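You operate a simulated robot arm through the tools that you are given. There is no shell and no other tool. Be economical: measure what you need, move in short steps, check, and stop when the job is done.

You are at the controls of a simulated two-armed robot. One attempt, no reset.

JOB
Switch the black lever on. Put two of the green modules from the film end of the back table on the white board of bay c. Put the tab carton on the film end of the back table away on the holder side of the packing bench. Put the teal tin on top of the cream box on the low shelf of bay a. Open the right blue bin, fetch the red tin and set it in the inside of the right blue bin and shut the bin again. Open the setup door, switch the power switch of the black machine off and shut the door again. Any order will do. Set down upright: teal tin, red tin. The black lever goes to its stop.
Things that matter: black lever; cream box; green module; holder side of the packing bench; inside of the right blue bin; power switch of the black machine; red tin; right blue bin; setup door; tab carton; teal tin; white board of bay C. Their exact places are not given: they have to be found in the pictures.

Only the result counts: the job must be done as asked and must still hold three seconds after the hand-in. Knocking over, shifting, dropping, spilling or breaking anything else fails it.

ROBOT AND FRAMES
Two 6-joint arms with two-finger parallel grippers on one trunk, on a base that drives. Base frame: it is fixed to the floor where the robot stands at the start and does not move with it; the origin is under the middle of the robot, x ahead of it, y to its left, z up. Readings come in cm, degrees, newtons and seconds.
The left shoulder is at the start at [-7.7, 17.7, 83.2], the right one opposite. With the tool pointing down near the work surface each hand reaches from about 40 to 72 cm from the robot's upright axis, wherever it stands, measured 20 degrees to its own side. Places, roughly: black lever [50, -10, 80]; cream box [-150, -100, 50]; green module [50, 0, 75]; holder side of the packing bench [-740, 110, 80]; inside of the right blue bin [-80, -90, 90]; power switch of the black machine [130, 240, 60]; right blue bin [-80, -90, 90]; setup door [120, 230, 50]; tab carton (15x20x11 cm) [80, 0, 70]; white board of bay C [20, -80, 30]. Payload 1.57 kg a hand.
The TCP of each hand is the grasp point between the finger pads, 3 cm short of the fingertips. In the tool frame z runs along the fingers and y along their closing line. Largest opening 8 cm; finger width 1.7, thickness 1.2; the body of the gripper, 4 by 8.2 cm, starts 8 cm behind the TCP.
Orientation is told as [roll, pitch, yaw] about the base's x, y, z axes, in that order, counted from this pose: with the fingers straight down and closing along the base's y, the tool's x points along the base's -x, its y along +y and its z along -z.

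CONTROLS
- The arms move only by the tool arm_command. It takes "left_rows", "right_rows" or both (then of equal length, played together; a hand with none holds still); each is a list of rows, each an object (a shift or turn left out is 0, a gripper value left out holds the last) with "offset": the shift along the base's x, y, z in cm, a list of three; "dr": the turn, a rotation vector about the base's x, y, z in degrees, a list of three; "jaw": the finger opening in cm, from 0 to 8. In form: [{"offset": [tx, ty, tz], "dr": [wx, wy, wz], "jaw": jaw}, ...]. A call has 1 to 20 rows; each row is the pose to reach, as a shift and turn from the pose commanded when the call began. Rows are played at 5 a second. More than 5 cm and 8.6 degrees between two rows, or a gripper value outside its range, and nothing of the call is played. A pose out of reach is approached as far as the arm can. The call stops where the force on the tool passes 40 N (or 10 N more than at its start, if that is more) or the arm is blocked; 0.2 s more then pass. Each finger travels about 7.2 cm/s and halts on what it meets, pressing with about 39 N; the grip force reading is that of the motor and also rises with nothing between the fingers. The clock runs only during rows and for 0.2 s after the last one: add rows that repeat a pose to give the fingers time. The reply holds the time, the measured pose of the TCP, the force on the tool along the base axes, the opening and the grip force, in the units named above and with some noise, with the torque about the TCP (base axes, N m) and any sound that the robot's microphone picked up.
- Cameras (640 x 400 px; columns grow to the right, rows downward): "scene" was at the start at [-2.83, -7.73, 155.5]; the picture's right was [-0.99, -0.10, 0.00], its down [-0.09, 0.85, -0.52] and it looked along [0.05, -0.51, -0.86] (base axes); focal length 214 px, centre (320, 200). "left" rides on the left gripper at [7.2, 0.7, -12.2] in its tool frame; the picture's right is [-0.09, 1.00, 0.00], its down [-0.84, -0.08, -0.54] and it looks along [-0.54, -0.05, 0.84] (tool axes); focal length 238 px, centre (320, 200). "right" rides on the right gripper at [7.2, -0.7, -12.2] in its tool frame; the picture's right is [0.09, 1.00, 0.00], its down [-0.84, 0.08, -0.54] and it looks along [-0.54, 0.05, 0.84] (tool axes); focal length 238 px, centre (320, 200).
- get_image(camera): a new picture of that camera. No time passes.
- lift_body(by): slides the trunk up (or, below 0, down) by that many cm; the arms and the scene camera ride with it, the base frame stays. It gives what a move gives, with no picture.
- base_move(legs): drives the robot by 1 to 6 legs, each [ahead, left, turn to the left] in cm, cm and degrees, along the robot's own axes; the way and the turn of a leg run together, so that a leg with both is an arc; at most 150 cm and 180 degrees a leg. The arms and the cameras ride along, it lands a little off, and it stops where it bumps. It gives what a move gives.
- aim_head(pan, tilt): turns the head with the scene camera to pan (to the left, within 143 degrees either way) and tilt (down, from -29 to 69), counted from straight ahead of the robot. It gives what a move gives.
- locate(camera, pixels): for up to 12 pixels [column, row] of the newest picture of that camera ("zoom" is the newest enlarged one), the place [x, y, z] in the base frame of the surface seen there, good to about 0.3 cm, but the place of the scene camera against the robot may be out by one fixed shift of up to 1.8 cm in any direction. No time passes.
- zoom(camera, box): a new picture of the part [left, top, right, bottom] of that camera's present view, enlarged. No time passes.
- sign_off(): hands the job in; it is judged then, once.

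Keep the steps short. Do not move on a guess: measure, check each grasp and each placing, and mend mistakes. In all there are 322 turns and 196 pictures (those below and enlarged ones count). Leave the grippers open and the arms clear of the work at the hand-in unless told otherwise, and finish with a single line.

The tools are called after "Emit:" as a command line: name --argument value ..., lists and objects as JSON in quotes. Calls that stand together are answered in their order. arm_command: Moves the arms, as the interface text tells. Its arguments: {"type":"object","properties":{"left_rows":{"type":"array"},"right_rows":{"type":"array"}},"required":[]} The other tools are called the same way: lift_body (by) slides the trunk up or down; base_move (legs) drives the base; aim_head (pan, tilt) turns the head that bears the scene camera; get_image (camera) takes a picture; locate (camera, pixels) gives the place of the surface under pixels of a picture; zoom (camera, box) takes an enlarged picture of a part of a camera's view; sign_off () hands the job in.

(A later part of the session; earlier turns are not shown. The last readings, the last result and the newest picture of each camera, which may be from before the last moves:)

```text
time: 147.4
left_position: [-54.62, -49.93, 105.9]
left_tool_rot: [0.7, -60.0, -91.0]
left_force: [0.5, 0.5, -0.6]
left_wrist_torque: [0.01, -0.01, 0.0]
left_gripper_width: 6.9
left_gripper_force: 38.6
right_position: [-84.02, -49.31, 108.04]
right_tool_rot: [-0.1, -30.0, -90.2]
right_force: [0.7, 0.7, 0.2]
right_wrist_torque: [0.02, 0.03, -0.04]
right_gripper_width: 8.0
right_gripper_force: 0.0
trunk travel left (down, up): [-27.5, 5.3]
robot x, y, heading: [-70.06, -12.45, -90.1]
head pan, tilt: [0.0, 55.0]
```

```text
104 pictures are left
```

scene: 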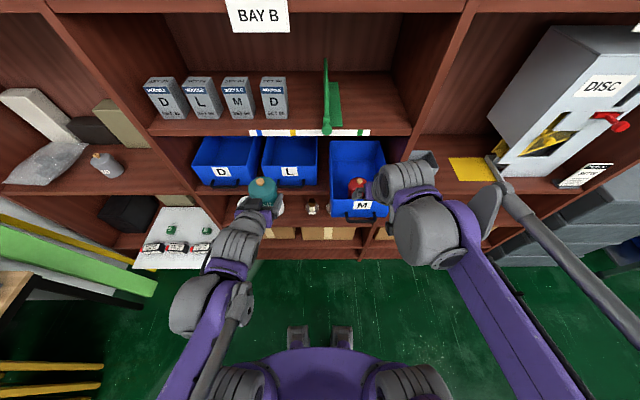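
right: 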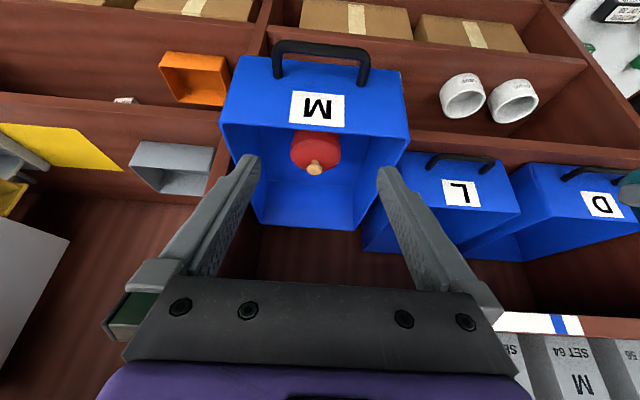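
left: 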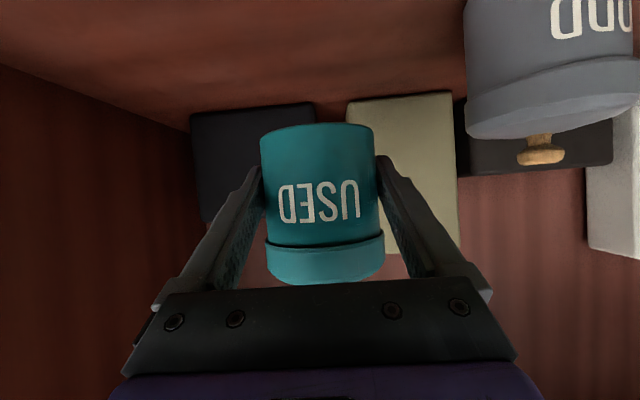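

The red tin stands upright in the bin. Now I close the fingers, lower them in front of the label and push the bin shut slowly.

Emit:
arm_command --right_rows '[{"offset": [-0.3, 0, -4], "jaw": 0}, {"offset": [-0.3, 0, -8], "jaw": 0}, {"offset": [-0.3, 0, -12.8], "jaw": 0}, {"offset": [-0.3, -2, -12.8]}, {"offset": [-0.3, -4, -12.8]}, {"offset": [-0.3, -5, -12.8]}, {"offset": [-0.3, -6, -12.8]}, {"offset": [-0.3, -7, -12.8]}, {"offset": [-0.3, -8, -12.8]}, {"offset": [-0.3, -9, -12.8]}, {"offset": [-0.3, -10, -12.8]}, {"offset": [-0.3, -11, -12.8]}, {"offset": [-0.3, -12, -12.8]}]'

Emit:
get_image --camera "scene"

```text
time: 150.2
left_position: [-54.52, -50.15, 105.86]
left_tool_rot: [0.6, -59.9, -90.9]
left_force: [-0.6, 0.3, -1.9]
left_wrist_torque: [0.03, 0.01, -0.01]
left_gripper_width: 6.9
left_gripper_force: 39.2
right_position: [-84.46, -61.61, 95.29]
right_tool_rot: [-0.1, -29.9, -90.2]
right_force: [0.1, -0.4, -0.3]
right_wrist_torque: [0.03, 0.01, 0.0]
right_gripper_width: 0.02
right_gripper_force: 21.3
trunk travel left (down, up): [-27.5, 5.3]
robot x, y, heading: [-70.09, -12.56, -90.2]
head pan, tilt: [0.0, 55.0]
```

```text
103 pictures are left
```

scene: 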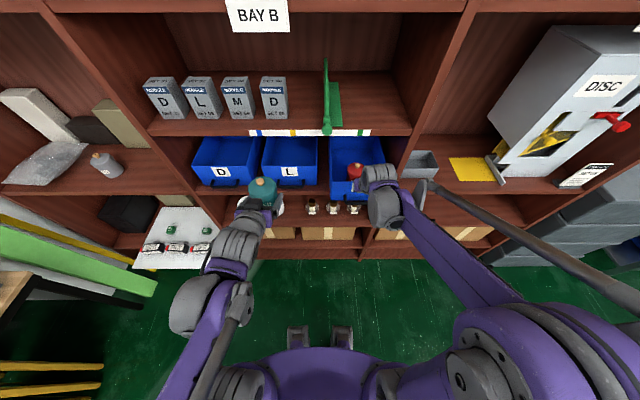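

Bin slides in with the tin standing. I push on to the stop.

Emit:
arm_command --right_rows '[{"offset": [0, -1, 0]}, {"offset": [0, -2, 0]}, {"offset": [0, -3, 0]}, {"offset": [0, -4, 0]}, {"offset": [0, -5, 0]}, {"offset": [0, -6, 0]}, {"offset": [0, -7, 0]}, {"offset": [0, -7.6, 0]}, {"offset": [0, -8.2, 0]}, {"offset": [0, -8.8, 0]}]'

Emit:
zoom --camera "scene" --box '[300, 110, 440, 230]'

Emit:
locate --camera "zoom" --pixels '[[160, 240], [160, 220], [30, 220], [250, 215], [220, 240]]'

```text
time: 152.3
left_position: [-54.61, -49.86, 105.99]
left_tool_rot: [0.6, -60.0, -91.0]
left_force: [-0.4, -1.0, 0.1]
left_wrist_torque: [0.01, -0.02, -0.01]
left_gripper_width: 6.9
left_gripper_force: 38.6
right_position: [-84.47, -69.1, 95.17]
right_tool_rot: [0.0, -29.1, -90.1]
right_force: [0.5, 23.2, 5.7]
right_wrist_torque: [0.37, -0.07, 0.03]
right_gripper_width: 0.0
right_gripper_force: 20.8
trunk travel left (down, up): [-27.5, 5.3]
robot x, y, heading: [-69.77, -12.72, -90.4]
head pan, tilt: [0.0, 55.0]
stopped in row 10 (right hand): the force on the tool passed its limit at 46 N (the readings are from after the stop); the commanded pose is now the measured one
```

```text
3.33 times, centred on (370, 170) of scene
```

zoom: 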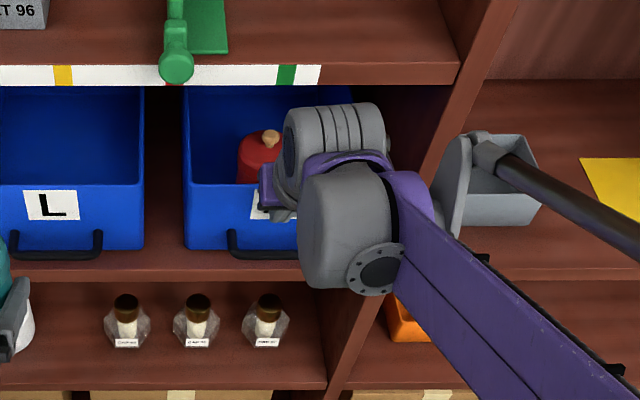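

```text
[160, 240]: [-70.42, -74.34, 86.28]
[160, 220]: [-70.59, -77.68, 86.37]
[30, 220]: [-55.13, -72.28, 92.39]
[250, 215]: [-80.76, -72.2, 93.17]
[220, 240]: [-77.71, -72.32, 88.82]
```

The bin is shut to its stop, level with the others, tin upright. I retract and look toward bay A.

Emit:
arm_command --right_rows '[{"offset": [0, 4, 0]}, {"offset": [0, 8, 1.5]}, {"offset": [0, 12, 4]}, {"offset": [0, 16, 6.5]}, {"offset": [0, 20, 9]}, {"offset": [0, 23, 11]}]'

Emit:
aim_head --pan -40 --tilt 40

Emit:
get_image --camera "scene"

```text
time: 153.7
left_position: [-54.64, -49.84, 105.93]
left_tool_rot: [0.7, -60.1, -91.0]
left_force: [-0.4, 0.5, -1.6]
left_wrist_torque: [0.03, 0.0, -0.01]
left_gripper_width: 6.89
left_gripper_force: 38.8
right_position: [-84.28, -46.5, 106.16]
right_tool_rot: [0.0, -29.3, -90.2]
right_force: [0.1, 1.8, 0.4]
right_wrist_torque: [0.0, -0.02, -0.01]
right_gripper_width: 0.0
right_gripper_force: 21.4
trunk travel left (down, up): [-27.5, 5.3]
robot x, y, heading: [-69.82, -12.24, -90.2]
head pan, tilt: [0.0, 55.0]
```

```text
time: 154.8
left_position: [-54.57, -49.98, 105.89]
left_tool_rot: [0.6, -60.0, -91.0]
left_force: [-0.1, -0.3, -2.2]
left_wrist_torque: [0.0, 0.01, -0.02]
left_gripper_width: 6.88
left_gripper_force: 38.9
right_position: [-84.46, -46.66, 106.21]
right_tool_rot: [0.0, -29.3, -90.2]
right_force: [0.4, 0.0, -0.4]
right_wrist_torque: [-0.03, 0.02, -0.01]
right_gripper_width: 0.04
right_gripper_force: 21.8
trunk travel left (down, up): [-27.5, 5.3]
robot x, y, heading: [-69.65, -12.39, -90.1]
head pan, tilt: [-40.0, 40.0]
```

```text
101 pictures are left
```

scene: 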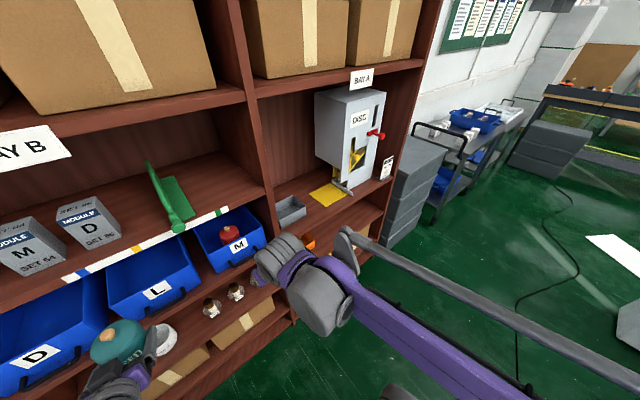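

I drive 62 cm right to stand in front of bay A and look down there.

Emit:
base_move --legs '[[0, -62, 0]]'

Emit:
aim_head --pan -5 --tilt 55

Emit:
get_image --camera "scene"

Emit:
get_image --camera "right"

```text
time: 160.7
left_position: [-116.16, -49.79, 105.97]
left_tool_rot: [0.6, -60.0, -91.1]
left_force: [0.2, -0.5, -2.0]
left_wrist_torque: [-0.04, -0.01, 0.01]
left_gripper_width: 6.88
left_gripper_force: 38.9
right_position: [-146.07, -46.37, 106.16]
right_tool_rot: [-0.1, -29.3, -90.3]
right_force: [0.1, -0.5, 0.6]
right_wrist_torque: [-0.01, 0.01, 0.0]
right_gripper_width: 0.01
right_gripper_force: 21.7
trunk travel left (down, up): [-27.5, 5.3]
robot x, y, heading: [-131.55, -12.31, -90.1]
head pan, tilt: [-40.0, 40.0]
```

```text
time: 161.7
left_position: [-116.33, -49.73, 105.92]
left_tool_rot: [0.6, -60.0, -91.1]
left_force: [-0.7, 1.3, -2.4]
left_wrist_torque: [0.0, 0.03, -0.02]
left_gripper_width: 6.88
left_gripper_force: 38.8
right_position: [-146.07, -46.29, 106.13]
right_tool_rot: [-0.1, -29.3, -90.4]
right_force: [-0.5, -0.3, 0.4]
right_wrist_torque: [0.0, 0.01, -0.02]
right_gripper_width: 0.01
right_gripper_force: 21.3
trunk travel left (down, up): [-27.5, 5.3]
robot x, y, heading: [-131.55, -12.24, -90.4]
head pan, tilt: [-5.0, 55.0]
```

```text
100 pictures are left
```

scene: 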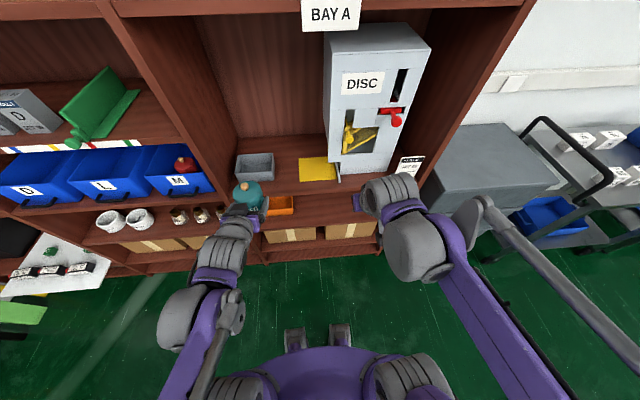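

```text
99 pictures are left
```

right: 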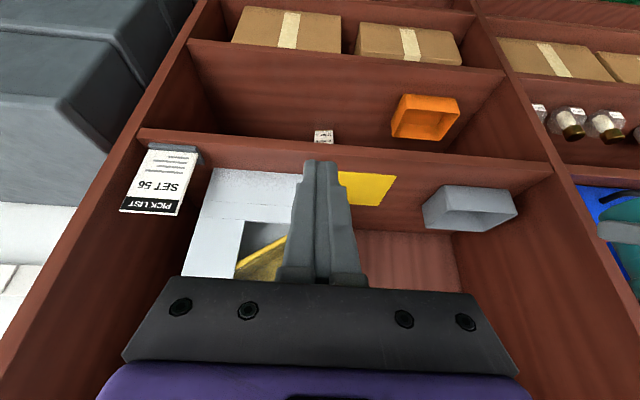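

A small cream box is seen at (323,137) of the right picture on the low shelf. I lower the trunk to see under the shelf.

Emit:
locate --camera "right" --pixels '[[323, 134], [323, 140], [400, 150], [425, 118], [300, 165], [300, 145], [280, 70], [230, 100], [370, 120]]'

Emit:
lift_body --by -24

Emit:
get_image --camera "scene"

Emit:
get_image --camera "right"

```text
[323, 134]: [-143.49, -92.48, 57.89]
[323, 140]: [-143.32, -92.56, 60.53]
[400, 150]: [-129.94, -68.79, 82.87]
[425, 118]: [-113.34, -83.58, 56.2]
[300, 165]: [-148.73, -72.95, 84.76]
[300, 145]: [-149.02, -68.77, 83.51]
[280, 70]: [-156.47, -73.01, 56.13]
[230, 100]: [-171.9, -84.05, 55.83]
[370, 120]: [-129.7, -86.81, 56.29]
```

```text
time: 164.2
left_position: [-116.13, -49.76, 81.96]
left_tool_rot: [0.6, -60.1, -91.0]
left_force: [1.0, -0.3, -1.7]
left_wrist_torque: [0.0, -0.04, -0.01]
left_gripper_width: 6.87
left_gripper_force: 39.0
right_position: [-146.05, -46.3, 82.13]
right_tool_rot: [0.0, -29.3, -90.4]
right_force: [0.5, 0.2, 0.2]
right_wrist_torque: [0.0, -0.01, 0.0]
right_gripper_width: 0.01
right_gripper_force: 21.3
trunk travel left (down, up): [-3.5, 29.3]
robot x, y, heading: [-131.13, -12.05, -90.5]
head pan, tilt: [-5.0, 55.0]
```

```text
98 pictures are left
```

scene: 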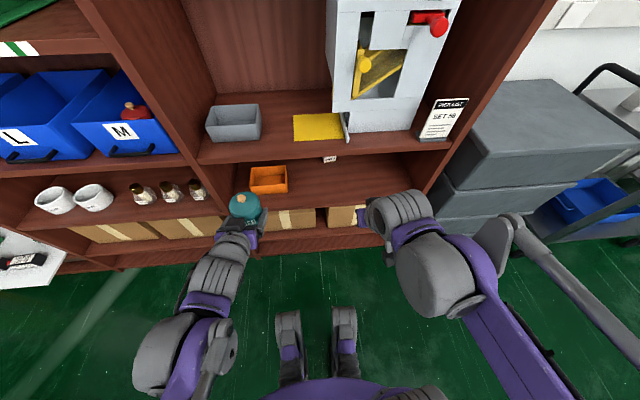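

```text
97 pictures are left
```

right: 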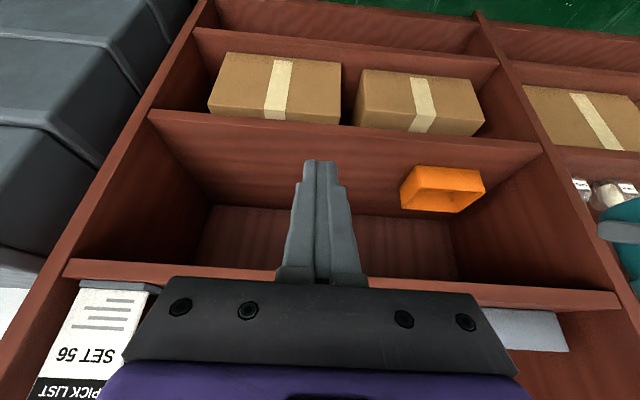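

Emit:
zoom --camera "scene" --box '[230, 120, 430, 240]'

Emit:
arm_command --right_rows '[{"offset": [-4, 0, 0]}, {"offset": [-8, 0, 0], "dr": [-8, 0, 0]}, {"offset": [-12, 0, 0], "dr": [-16, 0, 0]}, {"offset": [-12, 0, -4], "dr": [-24, 0, 0]}, {"offset": [-12, 0, -8], "dr": [-31, 0, 0]}]'

Emit:
get_image --camera "right"

```text
3.20 times, centred on (330, 180) of scene
```

zoom: 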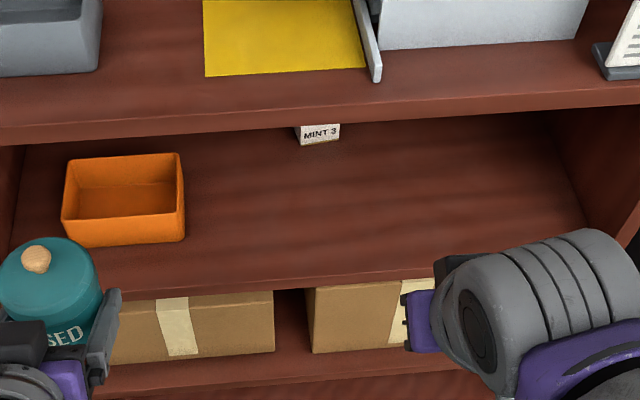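

```text
time: 165.4
left_position: [-116.42, -49.8, 81.86]
left_tool_rot: [0.7, -60.0, -91.1]
left_force: [-0.6, -0.6, -2.2]
left_wrist_torque: [0.03, 0.0, 0.0]
left_gripper_width: 6.89
left_gripper_force: 38.9
right_position: [-158.13, -46.29, 74.04]
right_tool_rot: [0.3, -60.4, -90.5]
right_force: [0.3, 0.8, 0.5]
right_wrist_torque: [-0.03, -0.04, 0.01]
right_gripper_width: 0.0
right_gripper_force: 21.7
trunk travel left (down, up): [-3.5, 29.3]
robot x, y, heading: [-131.38, -12.88, -90.4]
head pan, tilt: [-5.0, 55.0]
```

```text
95 pictures are left
```

right: 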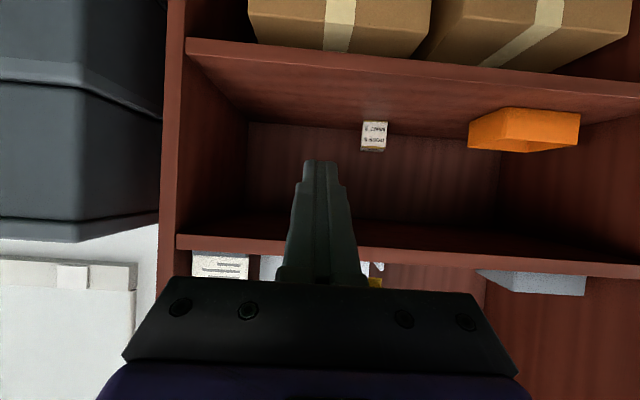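

Emit:
zoom --camera "right" --box '[340, 100, 420, 170]'

Emit:
locate --camera "zoom" --pixels '[[180, 210], [275, 210], [380, 210], [275, 160], [275, 275], [275, 300], [190, 280], [360, 290], [275, 340], [260, 390]]'

Emit:
locate --camera "right" --pixels '[[300, 80], [300, 240], [450, 250], [300, 110], [520, 130], [195, 60]]'

```text
5.71 times, centred on (380, 135) of right
```

zoom: 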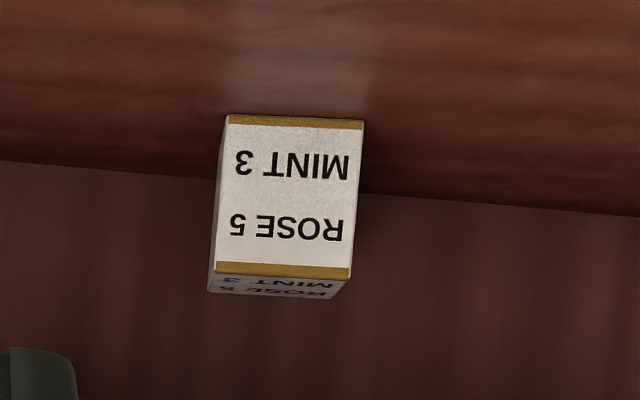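

```text
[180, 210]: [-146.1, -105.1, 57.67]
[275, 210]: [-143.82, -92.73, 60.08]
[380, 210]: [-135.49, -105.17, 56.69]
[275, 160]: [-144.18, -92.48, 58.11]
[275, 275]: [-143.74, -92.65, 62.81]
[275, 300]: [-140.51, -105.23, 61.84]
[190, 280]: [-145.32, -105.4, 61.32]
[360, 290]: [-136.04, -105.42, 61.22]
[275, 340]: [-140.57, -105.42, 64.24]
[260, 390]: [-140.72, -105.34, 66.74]
```

```text
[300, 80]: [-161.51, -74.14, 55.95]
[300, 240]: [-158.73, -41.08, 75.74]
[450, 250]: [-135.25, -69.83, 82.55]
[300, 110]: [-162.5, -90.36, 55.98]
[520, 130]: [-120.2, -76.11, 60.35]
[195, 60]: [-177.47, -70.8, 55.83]
```

Emit:
locate --camera "zoom" --pixels '[[228, 200], [354, 200], [222, 285], [345, 288], [280, 282], [225, 268], [345, 272], [300, 290], [300, 294], [216, 282]]'

```text
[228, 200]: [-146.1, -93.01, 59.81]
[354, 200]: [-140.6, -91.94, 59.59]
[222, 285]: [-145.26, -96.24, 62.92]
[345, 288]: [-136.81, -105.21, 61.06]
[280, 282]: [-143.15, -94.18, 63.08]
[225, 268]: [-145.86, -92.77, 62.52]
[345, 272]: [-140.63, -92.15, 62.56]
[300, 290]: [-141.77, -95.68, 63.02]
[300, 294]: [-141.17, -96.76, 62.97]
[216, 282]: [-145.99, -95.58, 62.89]
```

The cream box: top centre ≈[-142.9, -94.9, 63], ~5.6 cm wide. At 60° tilt the wrist would hit the shelf above, so I'll set the teal tin on the low shelf's front first and regrip flatter. I check clearances at right.

Emit:
locate --camera "scene" --pixels '[[540, 150], [470, 190], [560, 180], [480, 240], [440, 110], [350, 160], [270, 200]]'

Emit:
arm_command --right_rows '[{"offset": [4, 2, 2]}, {"offset": [8, 4, 4]}, {"offset": [11, 6, 6]}]'

```text
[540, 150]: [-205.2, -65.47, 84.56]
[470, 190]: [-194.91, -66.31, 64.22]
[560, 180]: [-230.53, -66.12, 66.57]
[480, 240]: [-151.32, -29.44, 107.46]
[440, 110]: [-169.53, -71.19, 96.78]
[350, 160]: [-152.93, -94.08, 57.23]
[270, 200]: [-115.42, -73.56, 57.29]
```

```text
time: 166.2
left_position: [-116.31, -49.82, 81.94]
left_tool_rot: [0.5, -60.0, -91.1]
left_force: [0.2, 0.4, -2.0]
left_wrist_torque: [0.0, -0.05, 0.02]
left_gripper_width: 6.91
left_gripper_force: 38.4
right_position: [-146.04, -43.41, 79.14]
right_tool_rot: [2.1, -60.0, -92.0]
right_force: [-1.8, 0.1, 1.0]
right_wrist_torque: [0.06, -0.07, 0.1]
right_gripper_width: 0.0
right_gripper_force: 21.0
right hand out of reach, approached as far as the arm can: row 2, 3
trunk travel left (down, up): [-3.5, 29.3]
robot x, y, heading: [-131.5, -11.94, -90.3]
head pan, tilt: [-5.0, 55.0]
```

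Emit:
base_move --legs '[[0, -20, 0.2]]'

Emit:
get_image --camera "left"

```text
time: 168.6
left_position: [-136.3, -49.68, 81.94]
left_tool_rot: [0.8, -60.1, -91.0]
left_force: [0.2, -0.7, -0.6]
left_wrist_torque: [0.03, -0.02, 0.0]
left_gripper_width: 6.88
left_gripper_force: 39.1
right_position: [-166.28, -43.52, 79.27]
right_tool_rot: [0.3, -60.3, -90.4]
right_force: [0.1, 0.1, -0.3]
right_wrist_torque: [0.03, 0.02, 0.02]
right_gripper_width: 0.01
right_gripper_force: 21.3
trunk travel left (down, up): [-3.5, 29.3]
robot x, y, heading: [-151.65, -12.53, -90.0]
head pan, tilt: [-5.0, 55.0]
```

```text
93 pictures are left
```

left: 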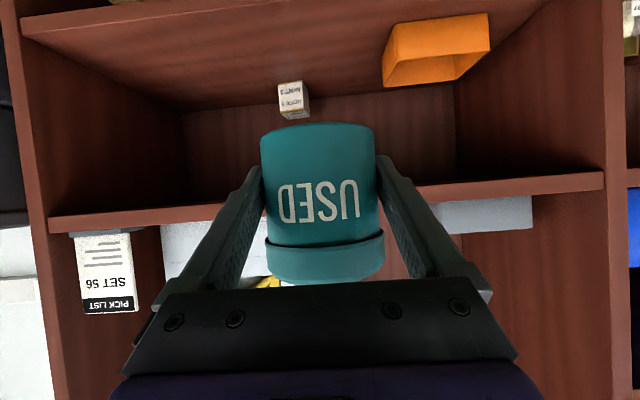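

Emit:
arm_command --left_rows '[{"offset": [-0.5, 0, -4.5]}, {"offset": [-1, 0, -9]}, {"offset": [-1.5, 0, -13.5]}, {"offset": [-1.7, -3, -17]}, {"offset": [-1.7, -7.5, -18.5]}, {"offset": [-1.7, -12, -19]}, {"offset": [-1.7, -16.5, -19]}, {"offset": [-1.7, -21, -19]}, {"offset": [-1.7, -25.6, -19.5]}, {"offset": [-1.7, -25.6, -21.5]}, {"offset": [-1.7, -25.6, -22.2]}, {"offset": [-1.7, -25.6, -22.5]}, {"offset": [-1.7, -25.6, -22.5]}]'

Emit:
get_image --camera "left"

```text
time: 171.4
left_position: [-138.06, -75.17, 59.43]
left_tool_rot: [0.5, -60.1, -90.8]
left_force: [0.0, -2.7, 7.5]
left_wrist_torque: [-0.18, 0.25, 0.08]
left_gripper_width: 6.89
left_gripper_force: 38.5
right_position: [-166.23, -43.37, 79.21]
right_tool_rot: [0.3, -60.3, -90.4]
right_force: [-1.3, -0.1, -1.0]
right_wrist_torque: [0.01, 0.02, 0.03]
right_gripper_width: 0.01
right_gripper_force: 21.1
trunk travel left (down, up): [-3.5, 29.3]
robot x, y, heading: [-151.69, -12.04, -90.0]
head pan, tilt: [-5.0, 55.0]
```

```text
92 pictures are left
```

left: 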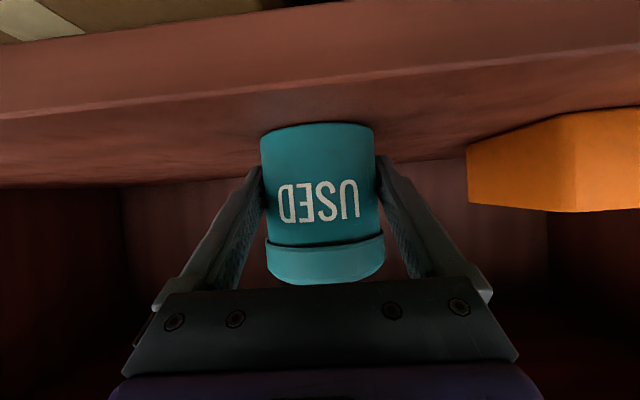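

It stands. I open, back out along the fingers, flatten to 75° and look.

Emit:
arm_command --left_rows '[{"offset": [0, 0, 0.1], "jaw": 8}, {"offset": [0, 0, 0.1], "jaw": 8}, {"offset": [0, 0, 0.1], "jaw": 8}, {"offset": [0, 4, 2.4]}, {"offset": [0, 8, 4.7]}, {"offset": [0, 11.7, 5.5], "dr": [-5, 0, 0]}, {"offset": [0, 11.7, 4], "dr": [-12, 0, 0]}, {"offset": [0, 11.7, 3], "dr": [-15, 0, 0]}, {"offset": [0, 11.7, 3], "dr": [-15, 0, 0]}]'

Emit:
zoom --camera "left" --box '[240, 40, 400, 200]'

```text
time: 173.4
left_position: [-137.93, -63.46, 62.49]
left_tool_rot: [1.2, -74.9, -91.7]
left_force: [0.2, -0.3, -0.6]
left_wrist_torque: [0.03, 0.02, 0.01]
left_gripper_width: 8.0
left_gripper_force: 0.0
left hand out of reach, approached as far as the arm can: row 8
right_position: [-166.25, -43.59, 79.15]
right_tool_rot: [0.3, -60.3, -90.3]
right_force: [0.3, 0.0, -0.4]
right_wrist_torque: [-0.03, 0.03, 0.03]
right_gripper_width: 0.0
right_gripper_force: 21.4
trunk travel left (down, up): [-3.5, 29.3]
robot x, y, heading: [-151.77, -11.72, -90.1]
head pan, tilt: [-5.0, 55.0]
```

```text
2.50 times, centred on (320, 120) of left
```

zoom: 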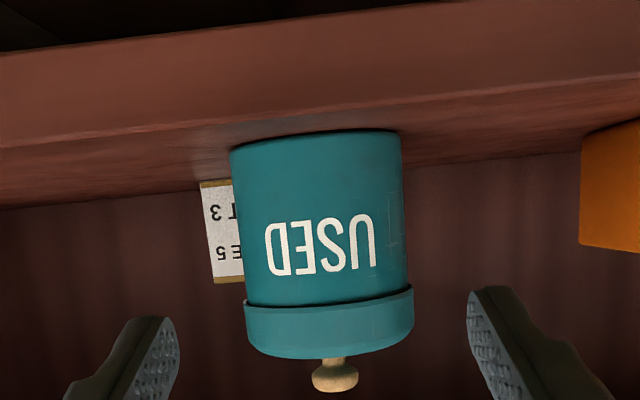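

Centred. I advance 11.6 cm along the axis and grip.

Emit:
arm_command --left_rows '[{"offset": [0, -4, -1.1]}, {"offset": [0, -8, -2.1]}, {"offset": [0, -10, -2.7]}, {"offset": [0, -11.6, -3.1]}, {"offset": [0, -11.6, -3.1]}, {"offset": [0, -11.6, -3.1], "jaw": 5}, {"offset": [0, -11.6, -3.1], "jaw": 5}, {"offset": [0, -11.6, -3.1], "jaw": 5}, {"offset": [0, -11.6, -3.1], "jaw": 5}]'

Emit:
get_image --camera "left"

```text
time: 175.4
left_position: [-138.1, -75.11, 59.33]
left_tool_rot: [1.5, -74.8, -91.7]
left_force: [0.8, -0.6, 1.0]
left_wrist_torque: [-0.05, 0.06, 0.01]
left_gripper_width: 6.9
left_gripper_force: 38.9
right_position: [-166.35, -43.62, 79.28]
right_tool_rot: [0.2, -60.3, -90.4]
right_force: [0.2, 0.4, -0.3]
right_wrist_torque: [0.02, -0.02, 0.0]
right_gripper_width: 0.01
right_gripper_force: 21.2
trunk travel left (down, up): [-3.5, 29.3]
robot x, y, heading: [-151.84, -12.34, -90.1]
head pan, tilt: [-5.0, 55.0]
```

```text
90 pictures are left
```

left: 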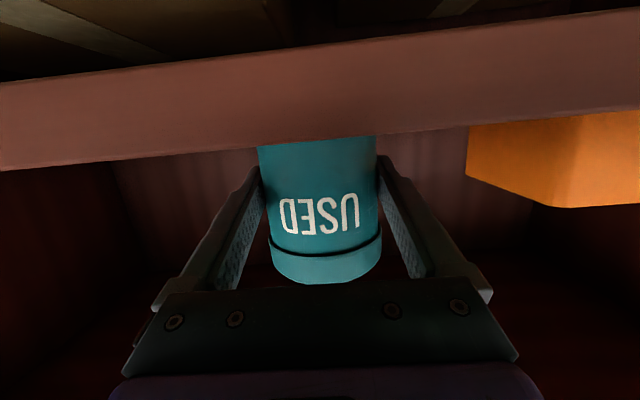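

Held. I lift 8.2 cm and move over the cream box.

Emit:
arm_command --left_rows '[{"offset": [0, 0, 4]}, {"offset": [-0.5, 0, 8.2]}, {"offset": [-1.5, -4, 8.2]}, {"offset": [-2.5, -8, 8.2]}, {"offset": [-3.5, -12, 8.2]}, {"offset": [-4.3, -16, 8.2]}, {"offset": [-4.8, -19.05, 8.2]}, {"offset": [-4.8, -19.05, 8.2]}]'

Emit:
get_image --camera "left"

Emit:
aim_head --pan 5 --tilt 45

Emit:
get_image --camera "scene"

```text
time: 177.2
left_position: [-142.79, -94.26, 67.49]
left_tool_rot: [1.3, -74.9, -91.7]
left_force: [-0.3, -0.2, -2.5]
left_wrist_torque: [-0.02, 0.04, -0.01]
left_gripper_width: 6.87
left_gripper_force: 39.1
right_position: [-166.23, -43.51, 79.26]
right_tool_rot: [0.2, -60.3, -90.4]
right_force: [0.3, -0.4, -0.4]
right_wrist_torque: [0.02, -0.03, 0.01]
right_gripper_width: 0.0
right_gripper_force: 21.3
trunk travel left (down, up): [-3.5, 29.3]
robot x, y, heading: [-151.91, -12.22, -90.1]
head pan, tilt: [-5.0, 55.0]
```

```text
89 pictures are left
```

left: 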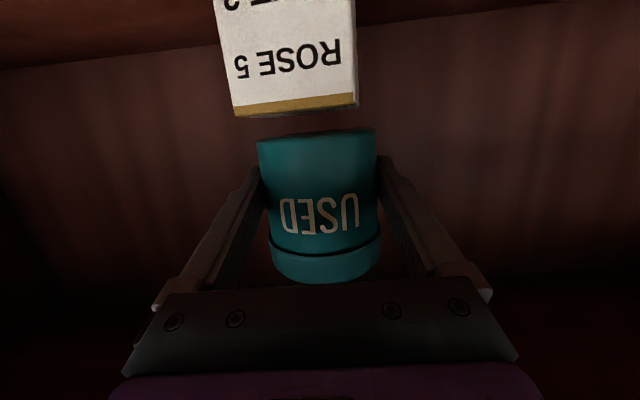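

```text
time: 177.9
left_position: [-142.7, -94.23, 67.37]
left_tool_rot: [1.4, -74.8, -91.7]
left_force: [-0.3, 0.7, -1.5]
left_wrist_torque: [-0.01, 0.0, 0.0]
left_gripper_width: 6.89
left_gripper_force: 39.0
right_position: [-166.14, -43.52, 79.24]
right_tool_rot: [0.3, -60.3, -90.4]
right_force: [0.0, 0.7, -0.1]
right_wrist_torque: [0.0, 0.01, 0.04]
right_gripper_width: 0.0
right_gripper_force: 21.2
trunk travel left (down, up): [-3.5, 29.3]
robot x, y, heading: [-151.39, -12.32, -90.1]
head pan, tilt: [5.0, 45.0]
```

```text
88 pictures are left
```

scene: 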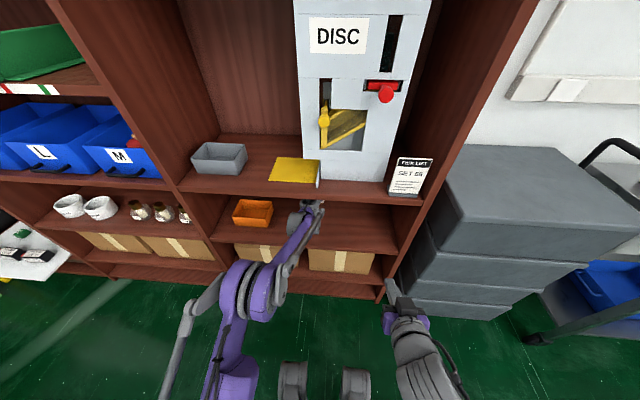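

I locate the box's top edge from here to check alignment.

Emit:
zoom --camera "left" --box '[190, 0, 410, 160]'

Emit:
locate --camera "zoom" --pixels '[[130, 300], [300, 295], [470, 285], [130, 325], [480, 305], [480, 285], [300, 312], [330, 385], [330, 420], [100, 150], [460, 150]]'

```text
2.50 times, centred on (300, 80) of left
```

zoom: 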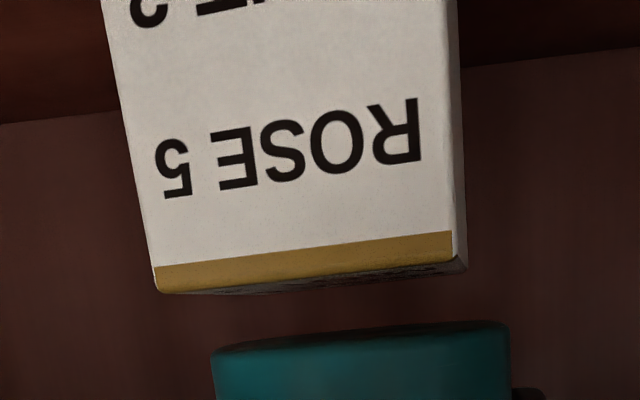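

```text
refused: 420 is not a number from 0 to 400
```

Emit:
locate --camera "zoom" --pixels '[[162, 280], [300, 268], [448, 250], [465, 262], [455, 200], [330, 280], [360, 360], [220, 362], [500, 340], [130, 150], [445, 150], [440, 264]]'

```text
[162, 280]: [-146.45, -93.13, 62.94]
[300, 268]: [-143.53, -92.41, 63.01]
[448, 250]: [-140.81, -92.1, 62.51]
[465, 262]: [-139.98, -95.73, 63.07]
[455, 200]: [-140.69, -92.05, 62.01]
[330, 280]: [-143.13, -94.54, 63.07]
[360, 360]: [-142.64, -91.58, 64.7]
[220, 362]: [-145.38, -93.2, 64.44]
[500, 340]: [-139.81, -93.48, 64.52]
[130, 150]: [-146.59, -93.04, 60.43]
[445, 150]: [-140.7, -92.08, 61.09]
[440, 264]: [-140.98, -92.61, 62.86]
```

Tin centre ≈[-142.6, -95.0], box centre ≈[-143.1, -95.2]. I shift by that and lower until contact.

Emit:
arm_command --left_rows '[{"offset": [-0.5, -0.25, 0]}, {"offset": [-0.5, -0.25, -0.6]}, {"offset": [-0.5, -0.25, -1.0]}, {"offset": [-0.5, -0.25, -1.2]}, {"offset": [-0.5, -0.25, -1.35]}, {"offset": [-0.5, -0.25, -1.35]}]'

Emit:
get_image --camera "left"

```text
time: 179.3
left_position: [-143.35, -94.37, 66.38]
left_tool_rot: [1.5, -75.0, -91.7]
left_force: [0.6, -5.0, 16.1]
left_wrist_torque: [-0.3, 0.27, 0.02]
left_gripper_width: 6.89
left_gripper_force: 39.1
right_position: [-166.21, -43.54, 79.23]
right_tool_rot: [0.3, -60.3, -90.4]
right_force: [-0.5, -0.4, 0.6]
right_wrist_torque: [0.0, 0.03, 0.03]
right_gripper_width: 0.0
right_gripper_force: 21.4
trunk travel left (down, up): [-3.5, 29.3]
robot x, y, heading: [-151.38, -12.26, -90.2]
head pan, tilt: [5.0, 45.0]
```

```text
86 pictures are left
```

left: 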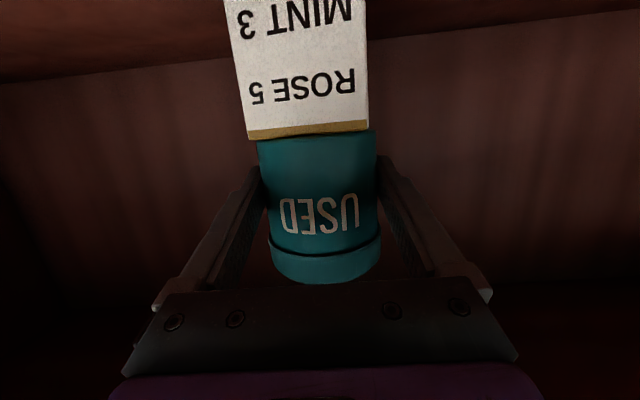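

Contact (16 N). I relieve, open and retreat along the fingers.

Emit:
arm_command --left_rows '[{"offset": [0, 0, 0.15]}, {"offset": [0, 0, 0.15], "jaw": 8}, {"offset": [0, 0, 0.15], "jaw": 8}, {"offset": [0, 0, 0.15], "jaw": 8}, {"offset": [0, 3, 0.9]}, {"offset": [0, 7, 2]}, {"offset": [0, 11.5, 2]}, {"offset": [0, 16, 2]}, {"offset": [0, 20, 2]}]'

Emit:
get_image --camera "left"

```text
time: 181.3
left_position: [-143.17, -74.28, 68.04]
left_tool_rot: [1.5, -75.0, -91.8]
left_force: [0.3, 1.2, 0.7]
left_wrist_torque: [0.0, 0.0, -0.01]
left_gripper_width: 8.01
left_gripper_force: 0.0
right_position: [-166.21, -43.51, 79.14]
right_tool_rot: [0.3, -60.3, -90.4]
right_force: [0.8, 0.2, 0.2]
right_wrist_torque: [-0.01, 0.01, -0.01]
right_gripper_width: 0.0
right_gripper_force: 21.2
trunk travel left (down, up): [-3.5, 29.3]
robot x, y, heading: [-151.58, -12.17, -90.1]
head pan, tilt: [5.0, 45.0]
```

```text
85 pictures are left
```

left: 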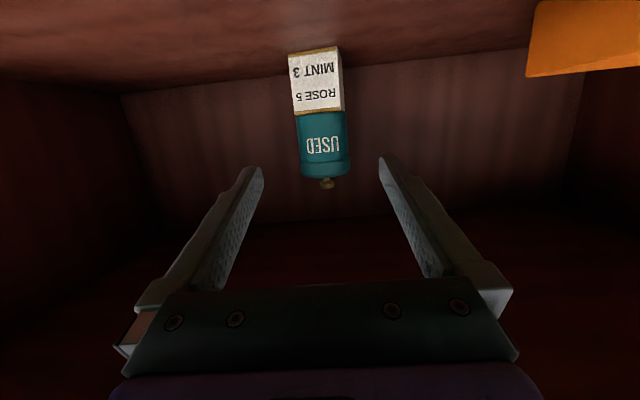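

Teal tin stands on the cream box. I retract, restore the hands to a tilted-down carry pose, and raise the trunk.

Emit:
arm_command --left_rows '[{"offset": [0, 4.5, 0]}, {"offset": [0, 9, 0]}, {"offset": [0, 13.5, 0]}, {"offset": [0, 18, 0]}, {"offset": [0, 22, 0]}, {"offset": [1, 26, 2], "dr": [5, 0, 0]}, {"offset": [2, 28, 5], "dr": [13, 0, 0]}, {"offset": [3, 28, 9], "dr": [21, 0, 0]}, {"offset": [4, 28, 13], "dr": [29, 0, 0]}, {"offset": [4, 28, 17], "dr": [37, 0, 0]}, {"offset": [4, 28, 20], "dr": [45, 0, 0]}]'

Emit:
lift_body --by 24

Emit:
zoom --camera "scene" --box '[180, 120, 440, 300]'

```text
time: 183.7
left_position: [-139.23, -46.47, 88.2]
left_tool_rot: [0.1, -29.8, -90.4]
left_force: [-0.9, 0.3, -0.2]
left_wrist_torque: [0.03, -0.01, 0.0]
left_gripper_width: 7.99
left_gripper_force: 0.0
right_position: [-166.32, -43.61, 79.07]
right_tool_rot: [0.4, -60.3, -90.4]
right_force: [-0.2, -0.4, -0.2]
right_wrist_torque: [0.01, 0.0, -0.03]
right_gripper_width: 0.0
right_gripper_force: 21.6
trunk travel left (down, up): [-3.5, 29.3]
robot x, y, heading: [-151.68, -11.73, -90.0]
head pan, tilt: [5.0, 45.0]
```

```text
time: 186.2
left_position: [-139.2, -46.33, 112.13]
left_tool_rot: [0.1, -29.9, -90.6]
left_force: [0.0, -0.1, 0.6]
left_wrist_torque: [-0.01, -0.02, -0.01]
left_gripper_width: 8.02
left_gripper_force: 0.1
right_position: [-166.26, -43.57, 103.35]
right_tool_rot: [0.3, -60.3, -90.4]
right_force: [-0.4, 0.2, -0.6]
right_wrist_torque: [0.0, -0.03, -0.01]
right_gripper_width: 0.0
right_gripper_force: 21.0
trunk travel left (down, up): [-27.5, 5.3]
robot x, y, heading: [-151.48, -12.18, -90.2]
head pan, tilt: [5.0, 45.0]
```

```text
2.22 times, centred on (310, 210) of scene
```

zoom: 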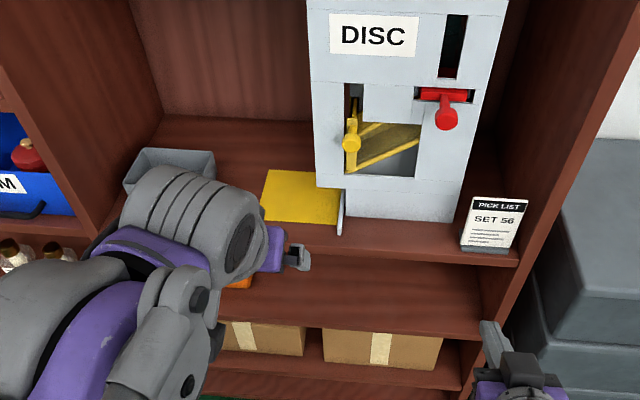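

I look behind before backing off.

Emit:
aim_head --pan 130 --tilt 35

Emit:
get_image --camera "scene"

```text
time: 188.2
left_position: [-139.32, -46.4, 112.23]
left_tool_rot: [0.1, -30.0, -90.5]
left_force: [-0.8, 0.7, 0.3]
left_wrist_torque: [0.0, 0.03, -0.02]
left_gripper_width: 8.01
left_gripper_force: 0.1
right_position: [-166.3, -43.53, 103.21]
right_tool_rot: [0.3, -60.3, -90.4]
right_force: [-0.4, 0.1, 0.7]
right_wrist_torque: [0.01, 0.05, 0.0]
right_gripper_width: 0.0
right_gripper_force: 21.5
trunk travel left (down, up): [-27.5, 5.3]
robot x, y, heading: [-151.33, -11.66, -90.2]
head pan, tilt: [130.0, 35.0]
```

```text
83 pictures are left
```

scene: 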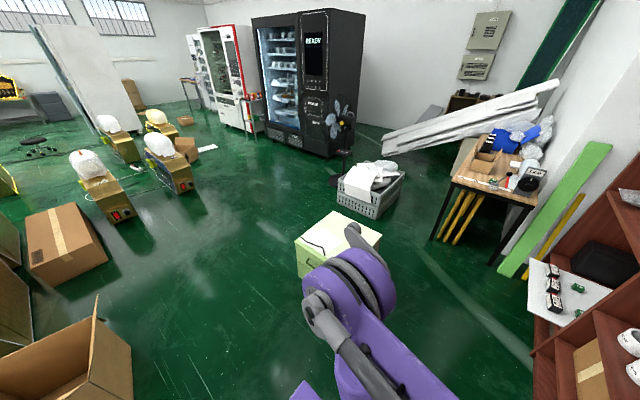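

The black machine's front with READY panel faces this way. I measure it and the obstacles.

Emit:
locate --camera "scene" --pixels '[[268, 130], [328, 155], [315, 60], [315, 110], [335, 150], [345, 130], [340, 175], [300, 245], [375, 215], [335, 190], [200, 150], [180, 190]]'

Emit:
zoom --camera "scene" --box '[240, 0, 400, 190]'

```text
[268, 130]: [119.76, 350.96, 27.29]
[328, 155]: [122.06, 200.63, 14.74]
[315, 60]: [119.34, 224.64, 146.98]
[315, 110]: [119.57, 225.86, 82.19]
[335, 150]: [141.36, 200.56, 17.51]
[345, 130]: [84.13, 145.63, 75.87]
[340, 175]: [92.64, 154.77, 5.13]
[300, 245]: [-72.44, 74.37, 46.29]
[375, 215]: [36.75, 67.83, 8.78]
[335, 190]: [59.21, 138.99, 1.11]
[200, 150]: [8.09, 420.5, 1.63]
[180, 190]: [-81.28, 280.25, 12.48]
```

```text
2.11 times, centred on (320, 95) of scene
```

zoom: 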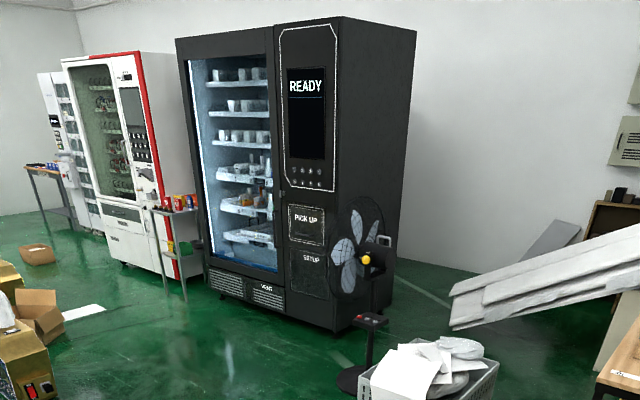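

Emit:
locate --camera "scene" --pixels '[[297, 238], [325, 212], [381, 237], [300, 275], [340, 205], [405, 195], [135, 350], [100, 270], [130, 220], [190, 185], [345, 195]]'

```text
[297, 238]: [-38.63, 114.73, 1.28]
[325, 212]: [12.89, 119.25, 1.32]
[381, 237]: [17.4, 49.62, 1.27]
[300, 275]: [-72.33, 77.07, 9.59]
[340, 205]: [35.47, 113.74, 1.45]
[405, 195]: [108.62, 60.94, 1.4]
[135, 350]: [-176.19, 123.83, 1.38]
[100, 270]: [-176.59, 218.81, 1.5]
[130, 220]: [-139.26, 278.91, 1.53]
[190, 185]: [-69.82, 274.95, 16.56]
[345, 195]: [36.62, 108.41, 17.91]
```

Route: back off, turn around, go north through the corridor at x≈-124, then east toward the machine.

Emit:
base_move --legs '[[-32, 0, 0], [0, 0, 180], [0, -27, 0], [100, 0, 0]]'

Emit:
aim_head --pan 0 --tilt 25

Emit:
get_image --camera "scene"

```text
time: 205.0
left_position: [-134.04, 153.41, 112.17]
left_tool_rot: [0.0, -30.0, 88.3]
left_force: [0.7, 1.1, 0.9]
left_wrist_torque: [-0.03, 0.02, 0.01]
left_gripper_width: 7.99
left_gripper_force: 0.1
right_position: [-107.1, 149.93, 103.2]
right_tool_rot: [0.2, -60.3, 88.5]
right_force: [0.5, 0.1, 0.8]
right_wrist_torque: [-0.03, 0.02, 0.0]
right_gripper_width: 0.0
right_gripper_force: 21.4
trunk travel left (down, up): [-27.5, 5.3]
robot x, y, heading: [-122.8, 118.48, 88.9]
head pan, tilt: [130.0, 35.0]
```

```text
time: 207.1
left_position: [-134.06, 153.43, 112.07]
left_tool_rot: [0.0, -29.9, 88.3]
left_force: [-1.4, 0.1, 0.0]
left_wrist_torque: [0.04, 0.0, -0.01]
left_gripper_width: 7.98
left_gripper_force: 0.0
right_position: [-107.12, 150.0, 103.25]
right_tool_rot: [0.3, -60.4, 88.4]
right_force: [-0.5, 0.4, 0.9]
right_wrist_torque: [0.02, 0.01, -0.01]
right_gripper_width: 0.0
right_gripper_force: 21.3
trunk travel left (down, up): [-27.5, 5.3]
robot x, y, heading: [-122.73, 118.64, 88.9]
head pan, tilt: [0.0, 25.0]
```

```text
81 pictures are left
```

scene: 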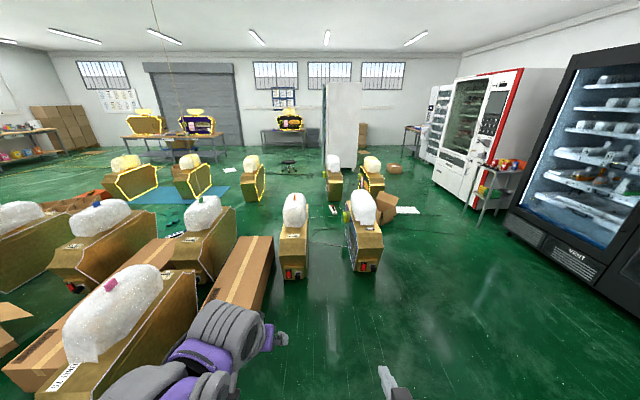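

Corridor clear. Ahead 80, turn right, then ahead 130.

Emit:
base_move --legs '[[80, 0, 0], [0, 0, -89], [135, 0, 0]]'

Emit:
get_image --camera "scene"

```text
time: 221.6
left_position: [48.16, 211.8, 112.0]
left_tool_rot: [0.1, -30.0, -0.3]
left_force: [0.7, -0.1, -0.5]
left_wrist_torque: [-0.02, -0.03, 0.0]
left_gripper_width: 8.0
left_gripper_force: 0.1
right_position: [45.42, 184.73, 103.24]
right_tool_rot: [0.4, -60.4, -0.2]
right_force: [0.4, 0.6, -0.5]
right_wrist_torque: [0.03, -0.02, -0.04]
right_gripper_width: 0.0
right_gripper_force: 21.5
trunk travel left (down, up): [-27.5, 5.3]
robot x, y, heading: [14.01, 199.09, 0.1]
head pan, tilt: [0.0, 25.0]
```

```text
80 pictures are left
```

scene: 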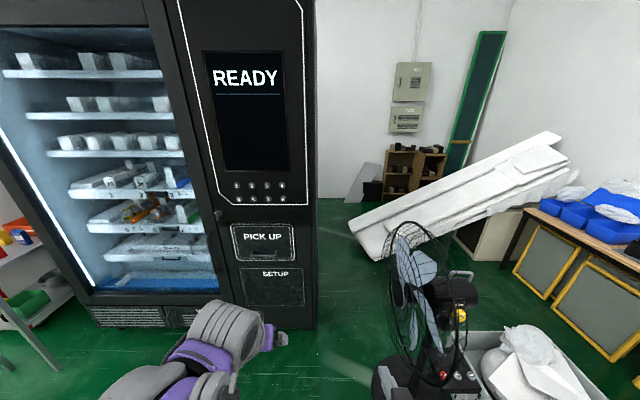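

Emit:
zoom --camera "scene" --box '[210, 200, 330, 320]'

Emit:
locate --camera "zoom" --pixels '[[170, 360], [490, 360], [490, 560], [180, 545], [330, 390], [330, 480], [110, 130], [450, 300], [240, 390]]'

```text
3.33 times, centred on (270, 260) of scene
```

zoom: 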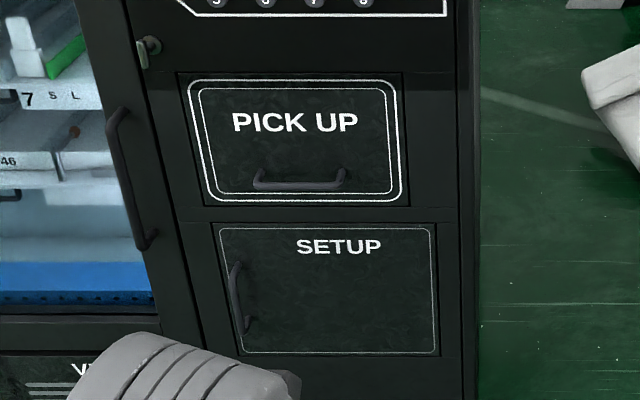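

```text
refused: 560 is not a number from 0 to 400
```

Emit:
locate --camera "zoom" --pixels '[[235, 265], [240, 330], [232, 295], [220, 228], [432, 235], [432, 350], [245, 352], [330, 300], [460, 300], [300, 185], [260, 300]]'

```text
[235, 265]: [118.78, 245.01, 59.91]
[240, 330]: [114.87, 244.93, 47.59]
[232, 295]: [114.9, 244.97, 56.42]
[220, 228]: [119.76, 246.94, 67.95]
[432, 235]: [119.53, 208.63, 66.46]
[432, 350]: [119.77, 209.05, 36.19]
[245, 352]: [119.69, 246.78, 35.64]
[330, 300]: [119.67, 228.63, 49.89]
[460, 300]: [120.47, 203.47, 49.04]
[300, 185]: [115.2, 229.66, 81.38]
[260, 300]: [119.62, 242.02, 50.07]
```

Setup door: y≈209.5..248, z 35..67, hinge on the right, vertical handle at [114.8, 246, 46..59]. I move to face it and lower the trunk.

Emit:
base_move --legs '[[0, 34, 0], [34, 0, 0]]'

Emit:
lift_body --by -24

Emit:
aim_head --pan 10 --tilt 45

Emit:
get_image --camera "scene"

Emit:
get_image --camera "right"

```text
time: 227.0
left_position: [82.11, 246.06, 112.15]
left_tool_rot: [0.2, -29.9, -0.2]
left_force: [-0.2, 0.1, 0.2]
left_wrist_torque: [-0.01, 0.03, -0.03]
left_gripper_width: 7.99
left_gripper_force: 0.0
right_position: [79.34, 219.08, 103.22]
right_tool_rot: [0.3, -60.3, -0.1]
right_force: [0.3, -0.6, 0.1]
right_wrist_torque: [-0.01, 0.0, 0.0]
right_gripper_width: 0.01
right_gripper_force: 21.1
trunk travel left (down, up): [-27.5, 5.3]
robot x, y, heading: [47.99, 233.57, 0.2]
head pan, tilt: [0.0, 25.0]
```

```text
time: 229.5
left_position: [82.05, 246.03, 88.08]
left_tool_rot: [0.1, -30.0, -0.2]
left_force: [-1.1, 0.1, 0.6]
left_wrist_torque: [0.01, -0.02, 0.01]
left_gripper_width: 8.0
left_gripper_force: 0.0
right_position: [79.38, 219.05, 79.31]
right_tool_rot: [0.3, -60.3, -0.2]
right_force: [0.5, 0.8, 1.0]
right_wrist_torque: [0.03, -0.03, 0.01]
right_gripper_width: 0.0
right_gripper_force: 21.4
trunk travel left (down, up): [-3.5, 29.3]
robot x, y, heading: [48.02, 233.68, -0.0]
head pan, tilt: [0.0, 25.0]
```

```text
time: 230.3
left_position: [82.12, 246.0, 88.12]
left_tool_rot: [0.1, -30.0, -0.2]
left_force: [-0.4, -0.3, 0.1]
left_wrist_torque: [0.0, -0.02, 0.0]
left_gripper_width: 8.02
left_gripper_force: 0.1
right_position: [79.49, 218.95, 79.3]
right_tool_rot: [0.3, -60.3, -0.1]
right_force: [-0.3, -0.2, -0.2]
right_wrist_torque: [0.02, 0.01, 0.0]
right_gripper_width: 0.0
right_gripper_force: 21.0
trunk travel left (down, up): [-3.5, 29.3]
robot x, y, heading: [48.26, 233.43, 0.3]
head pan, tilt: [10.0, 45.0]
```

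```text
78 pictures are left
```

scene: 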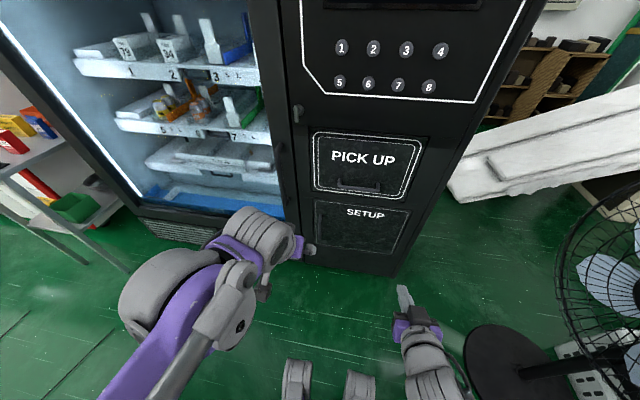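

```text
77 pictures are left
```

right: 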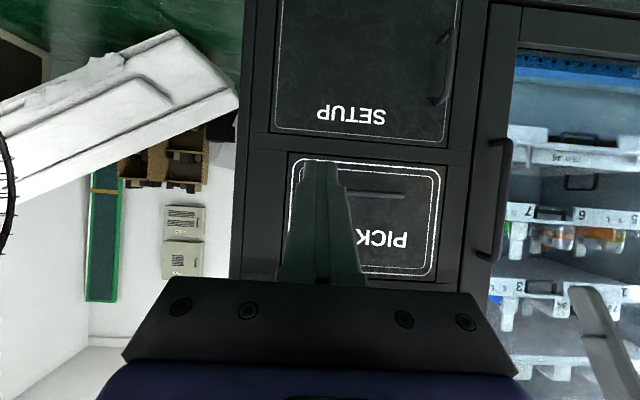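

Emit:
locate --camera "right" --pixels '[[449, 60], [448, 85], [450, 40], [436, 100], [276, 125], [448, 143], [455, 20], [462, 100], [265, 100]]'

```text
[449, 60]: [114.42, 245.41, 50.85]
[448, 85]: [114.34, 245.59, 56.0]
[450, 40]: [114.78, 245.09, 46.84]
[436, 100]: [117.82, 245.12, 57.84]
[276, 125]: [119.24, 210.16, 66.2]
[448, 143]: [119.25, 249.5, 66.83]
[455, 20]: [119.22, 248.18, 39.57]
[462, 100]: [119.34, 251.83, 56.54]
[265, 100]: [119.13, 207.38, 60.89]
```

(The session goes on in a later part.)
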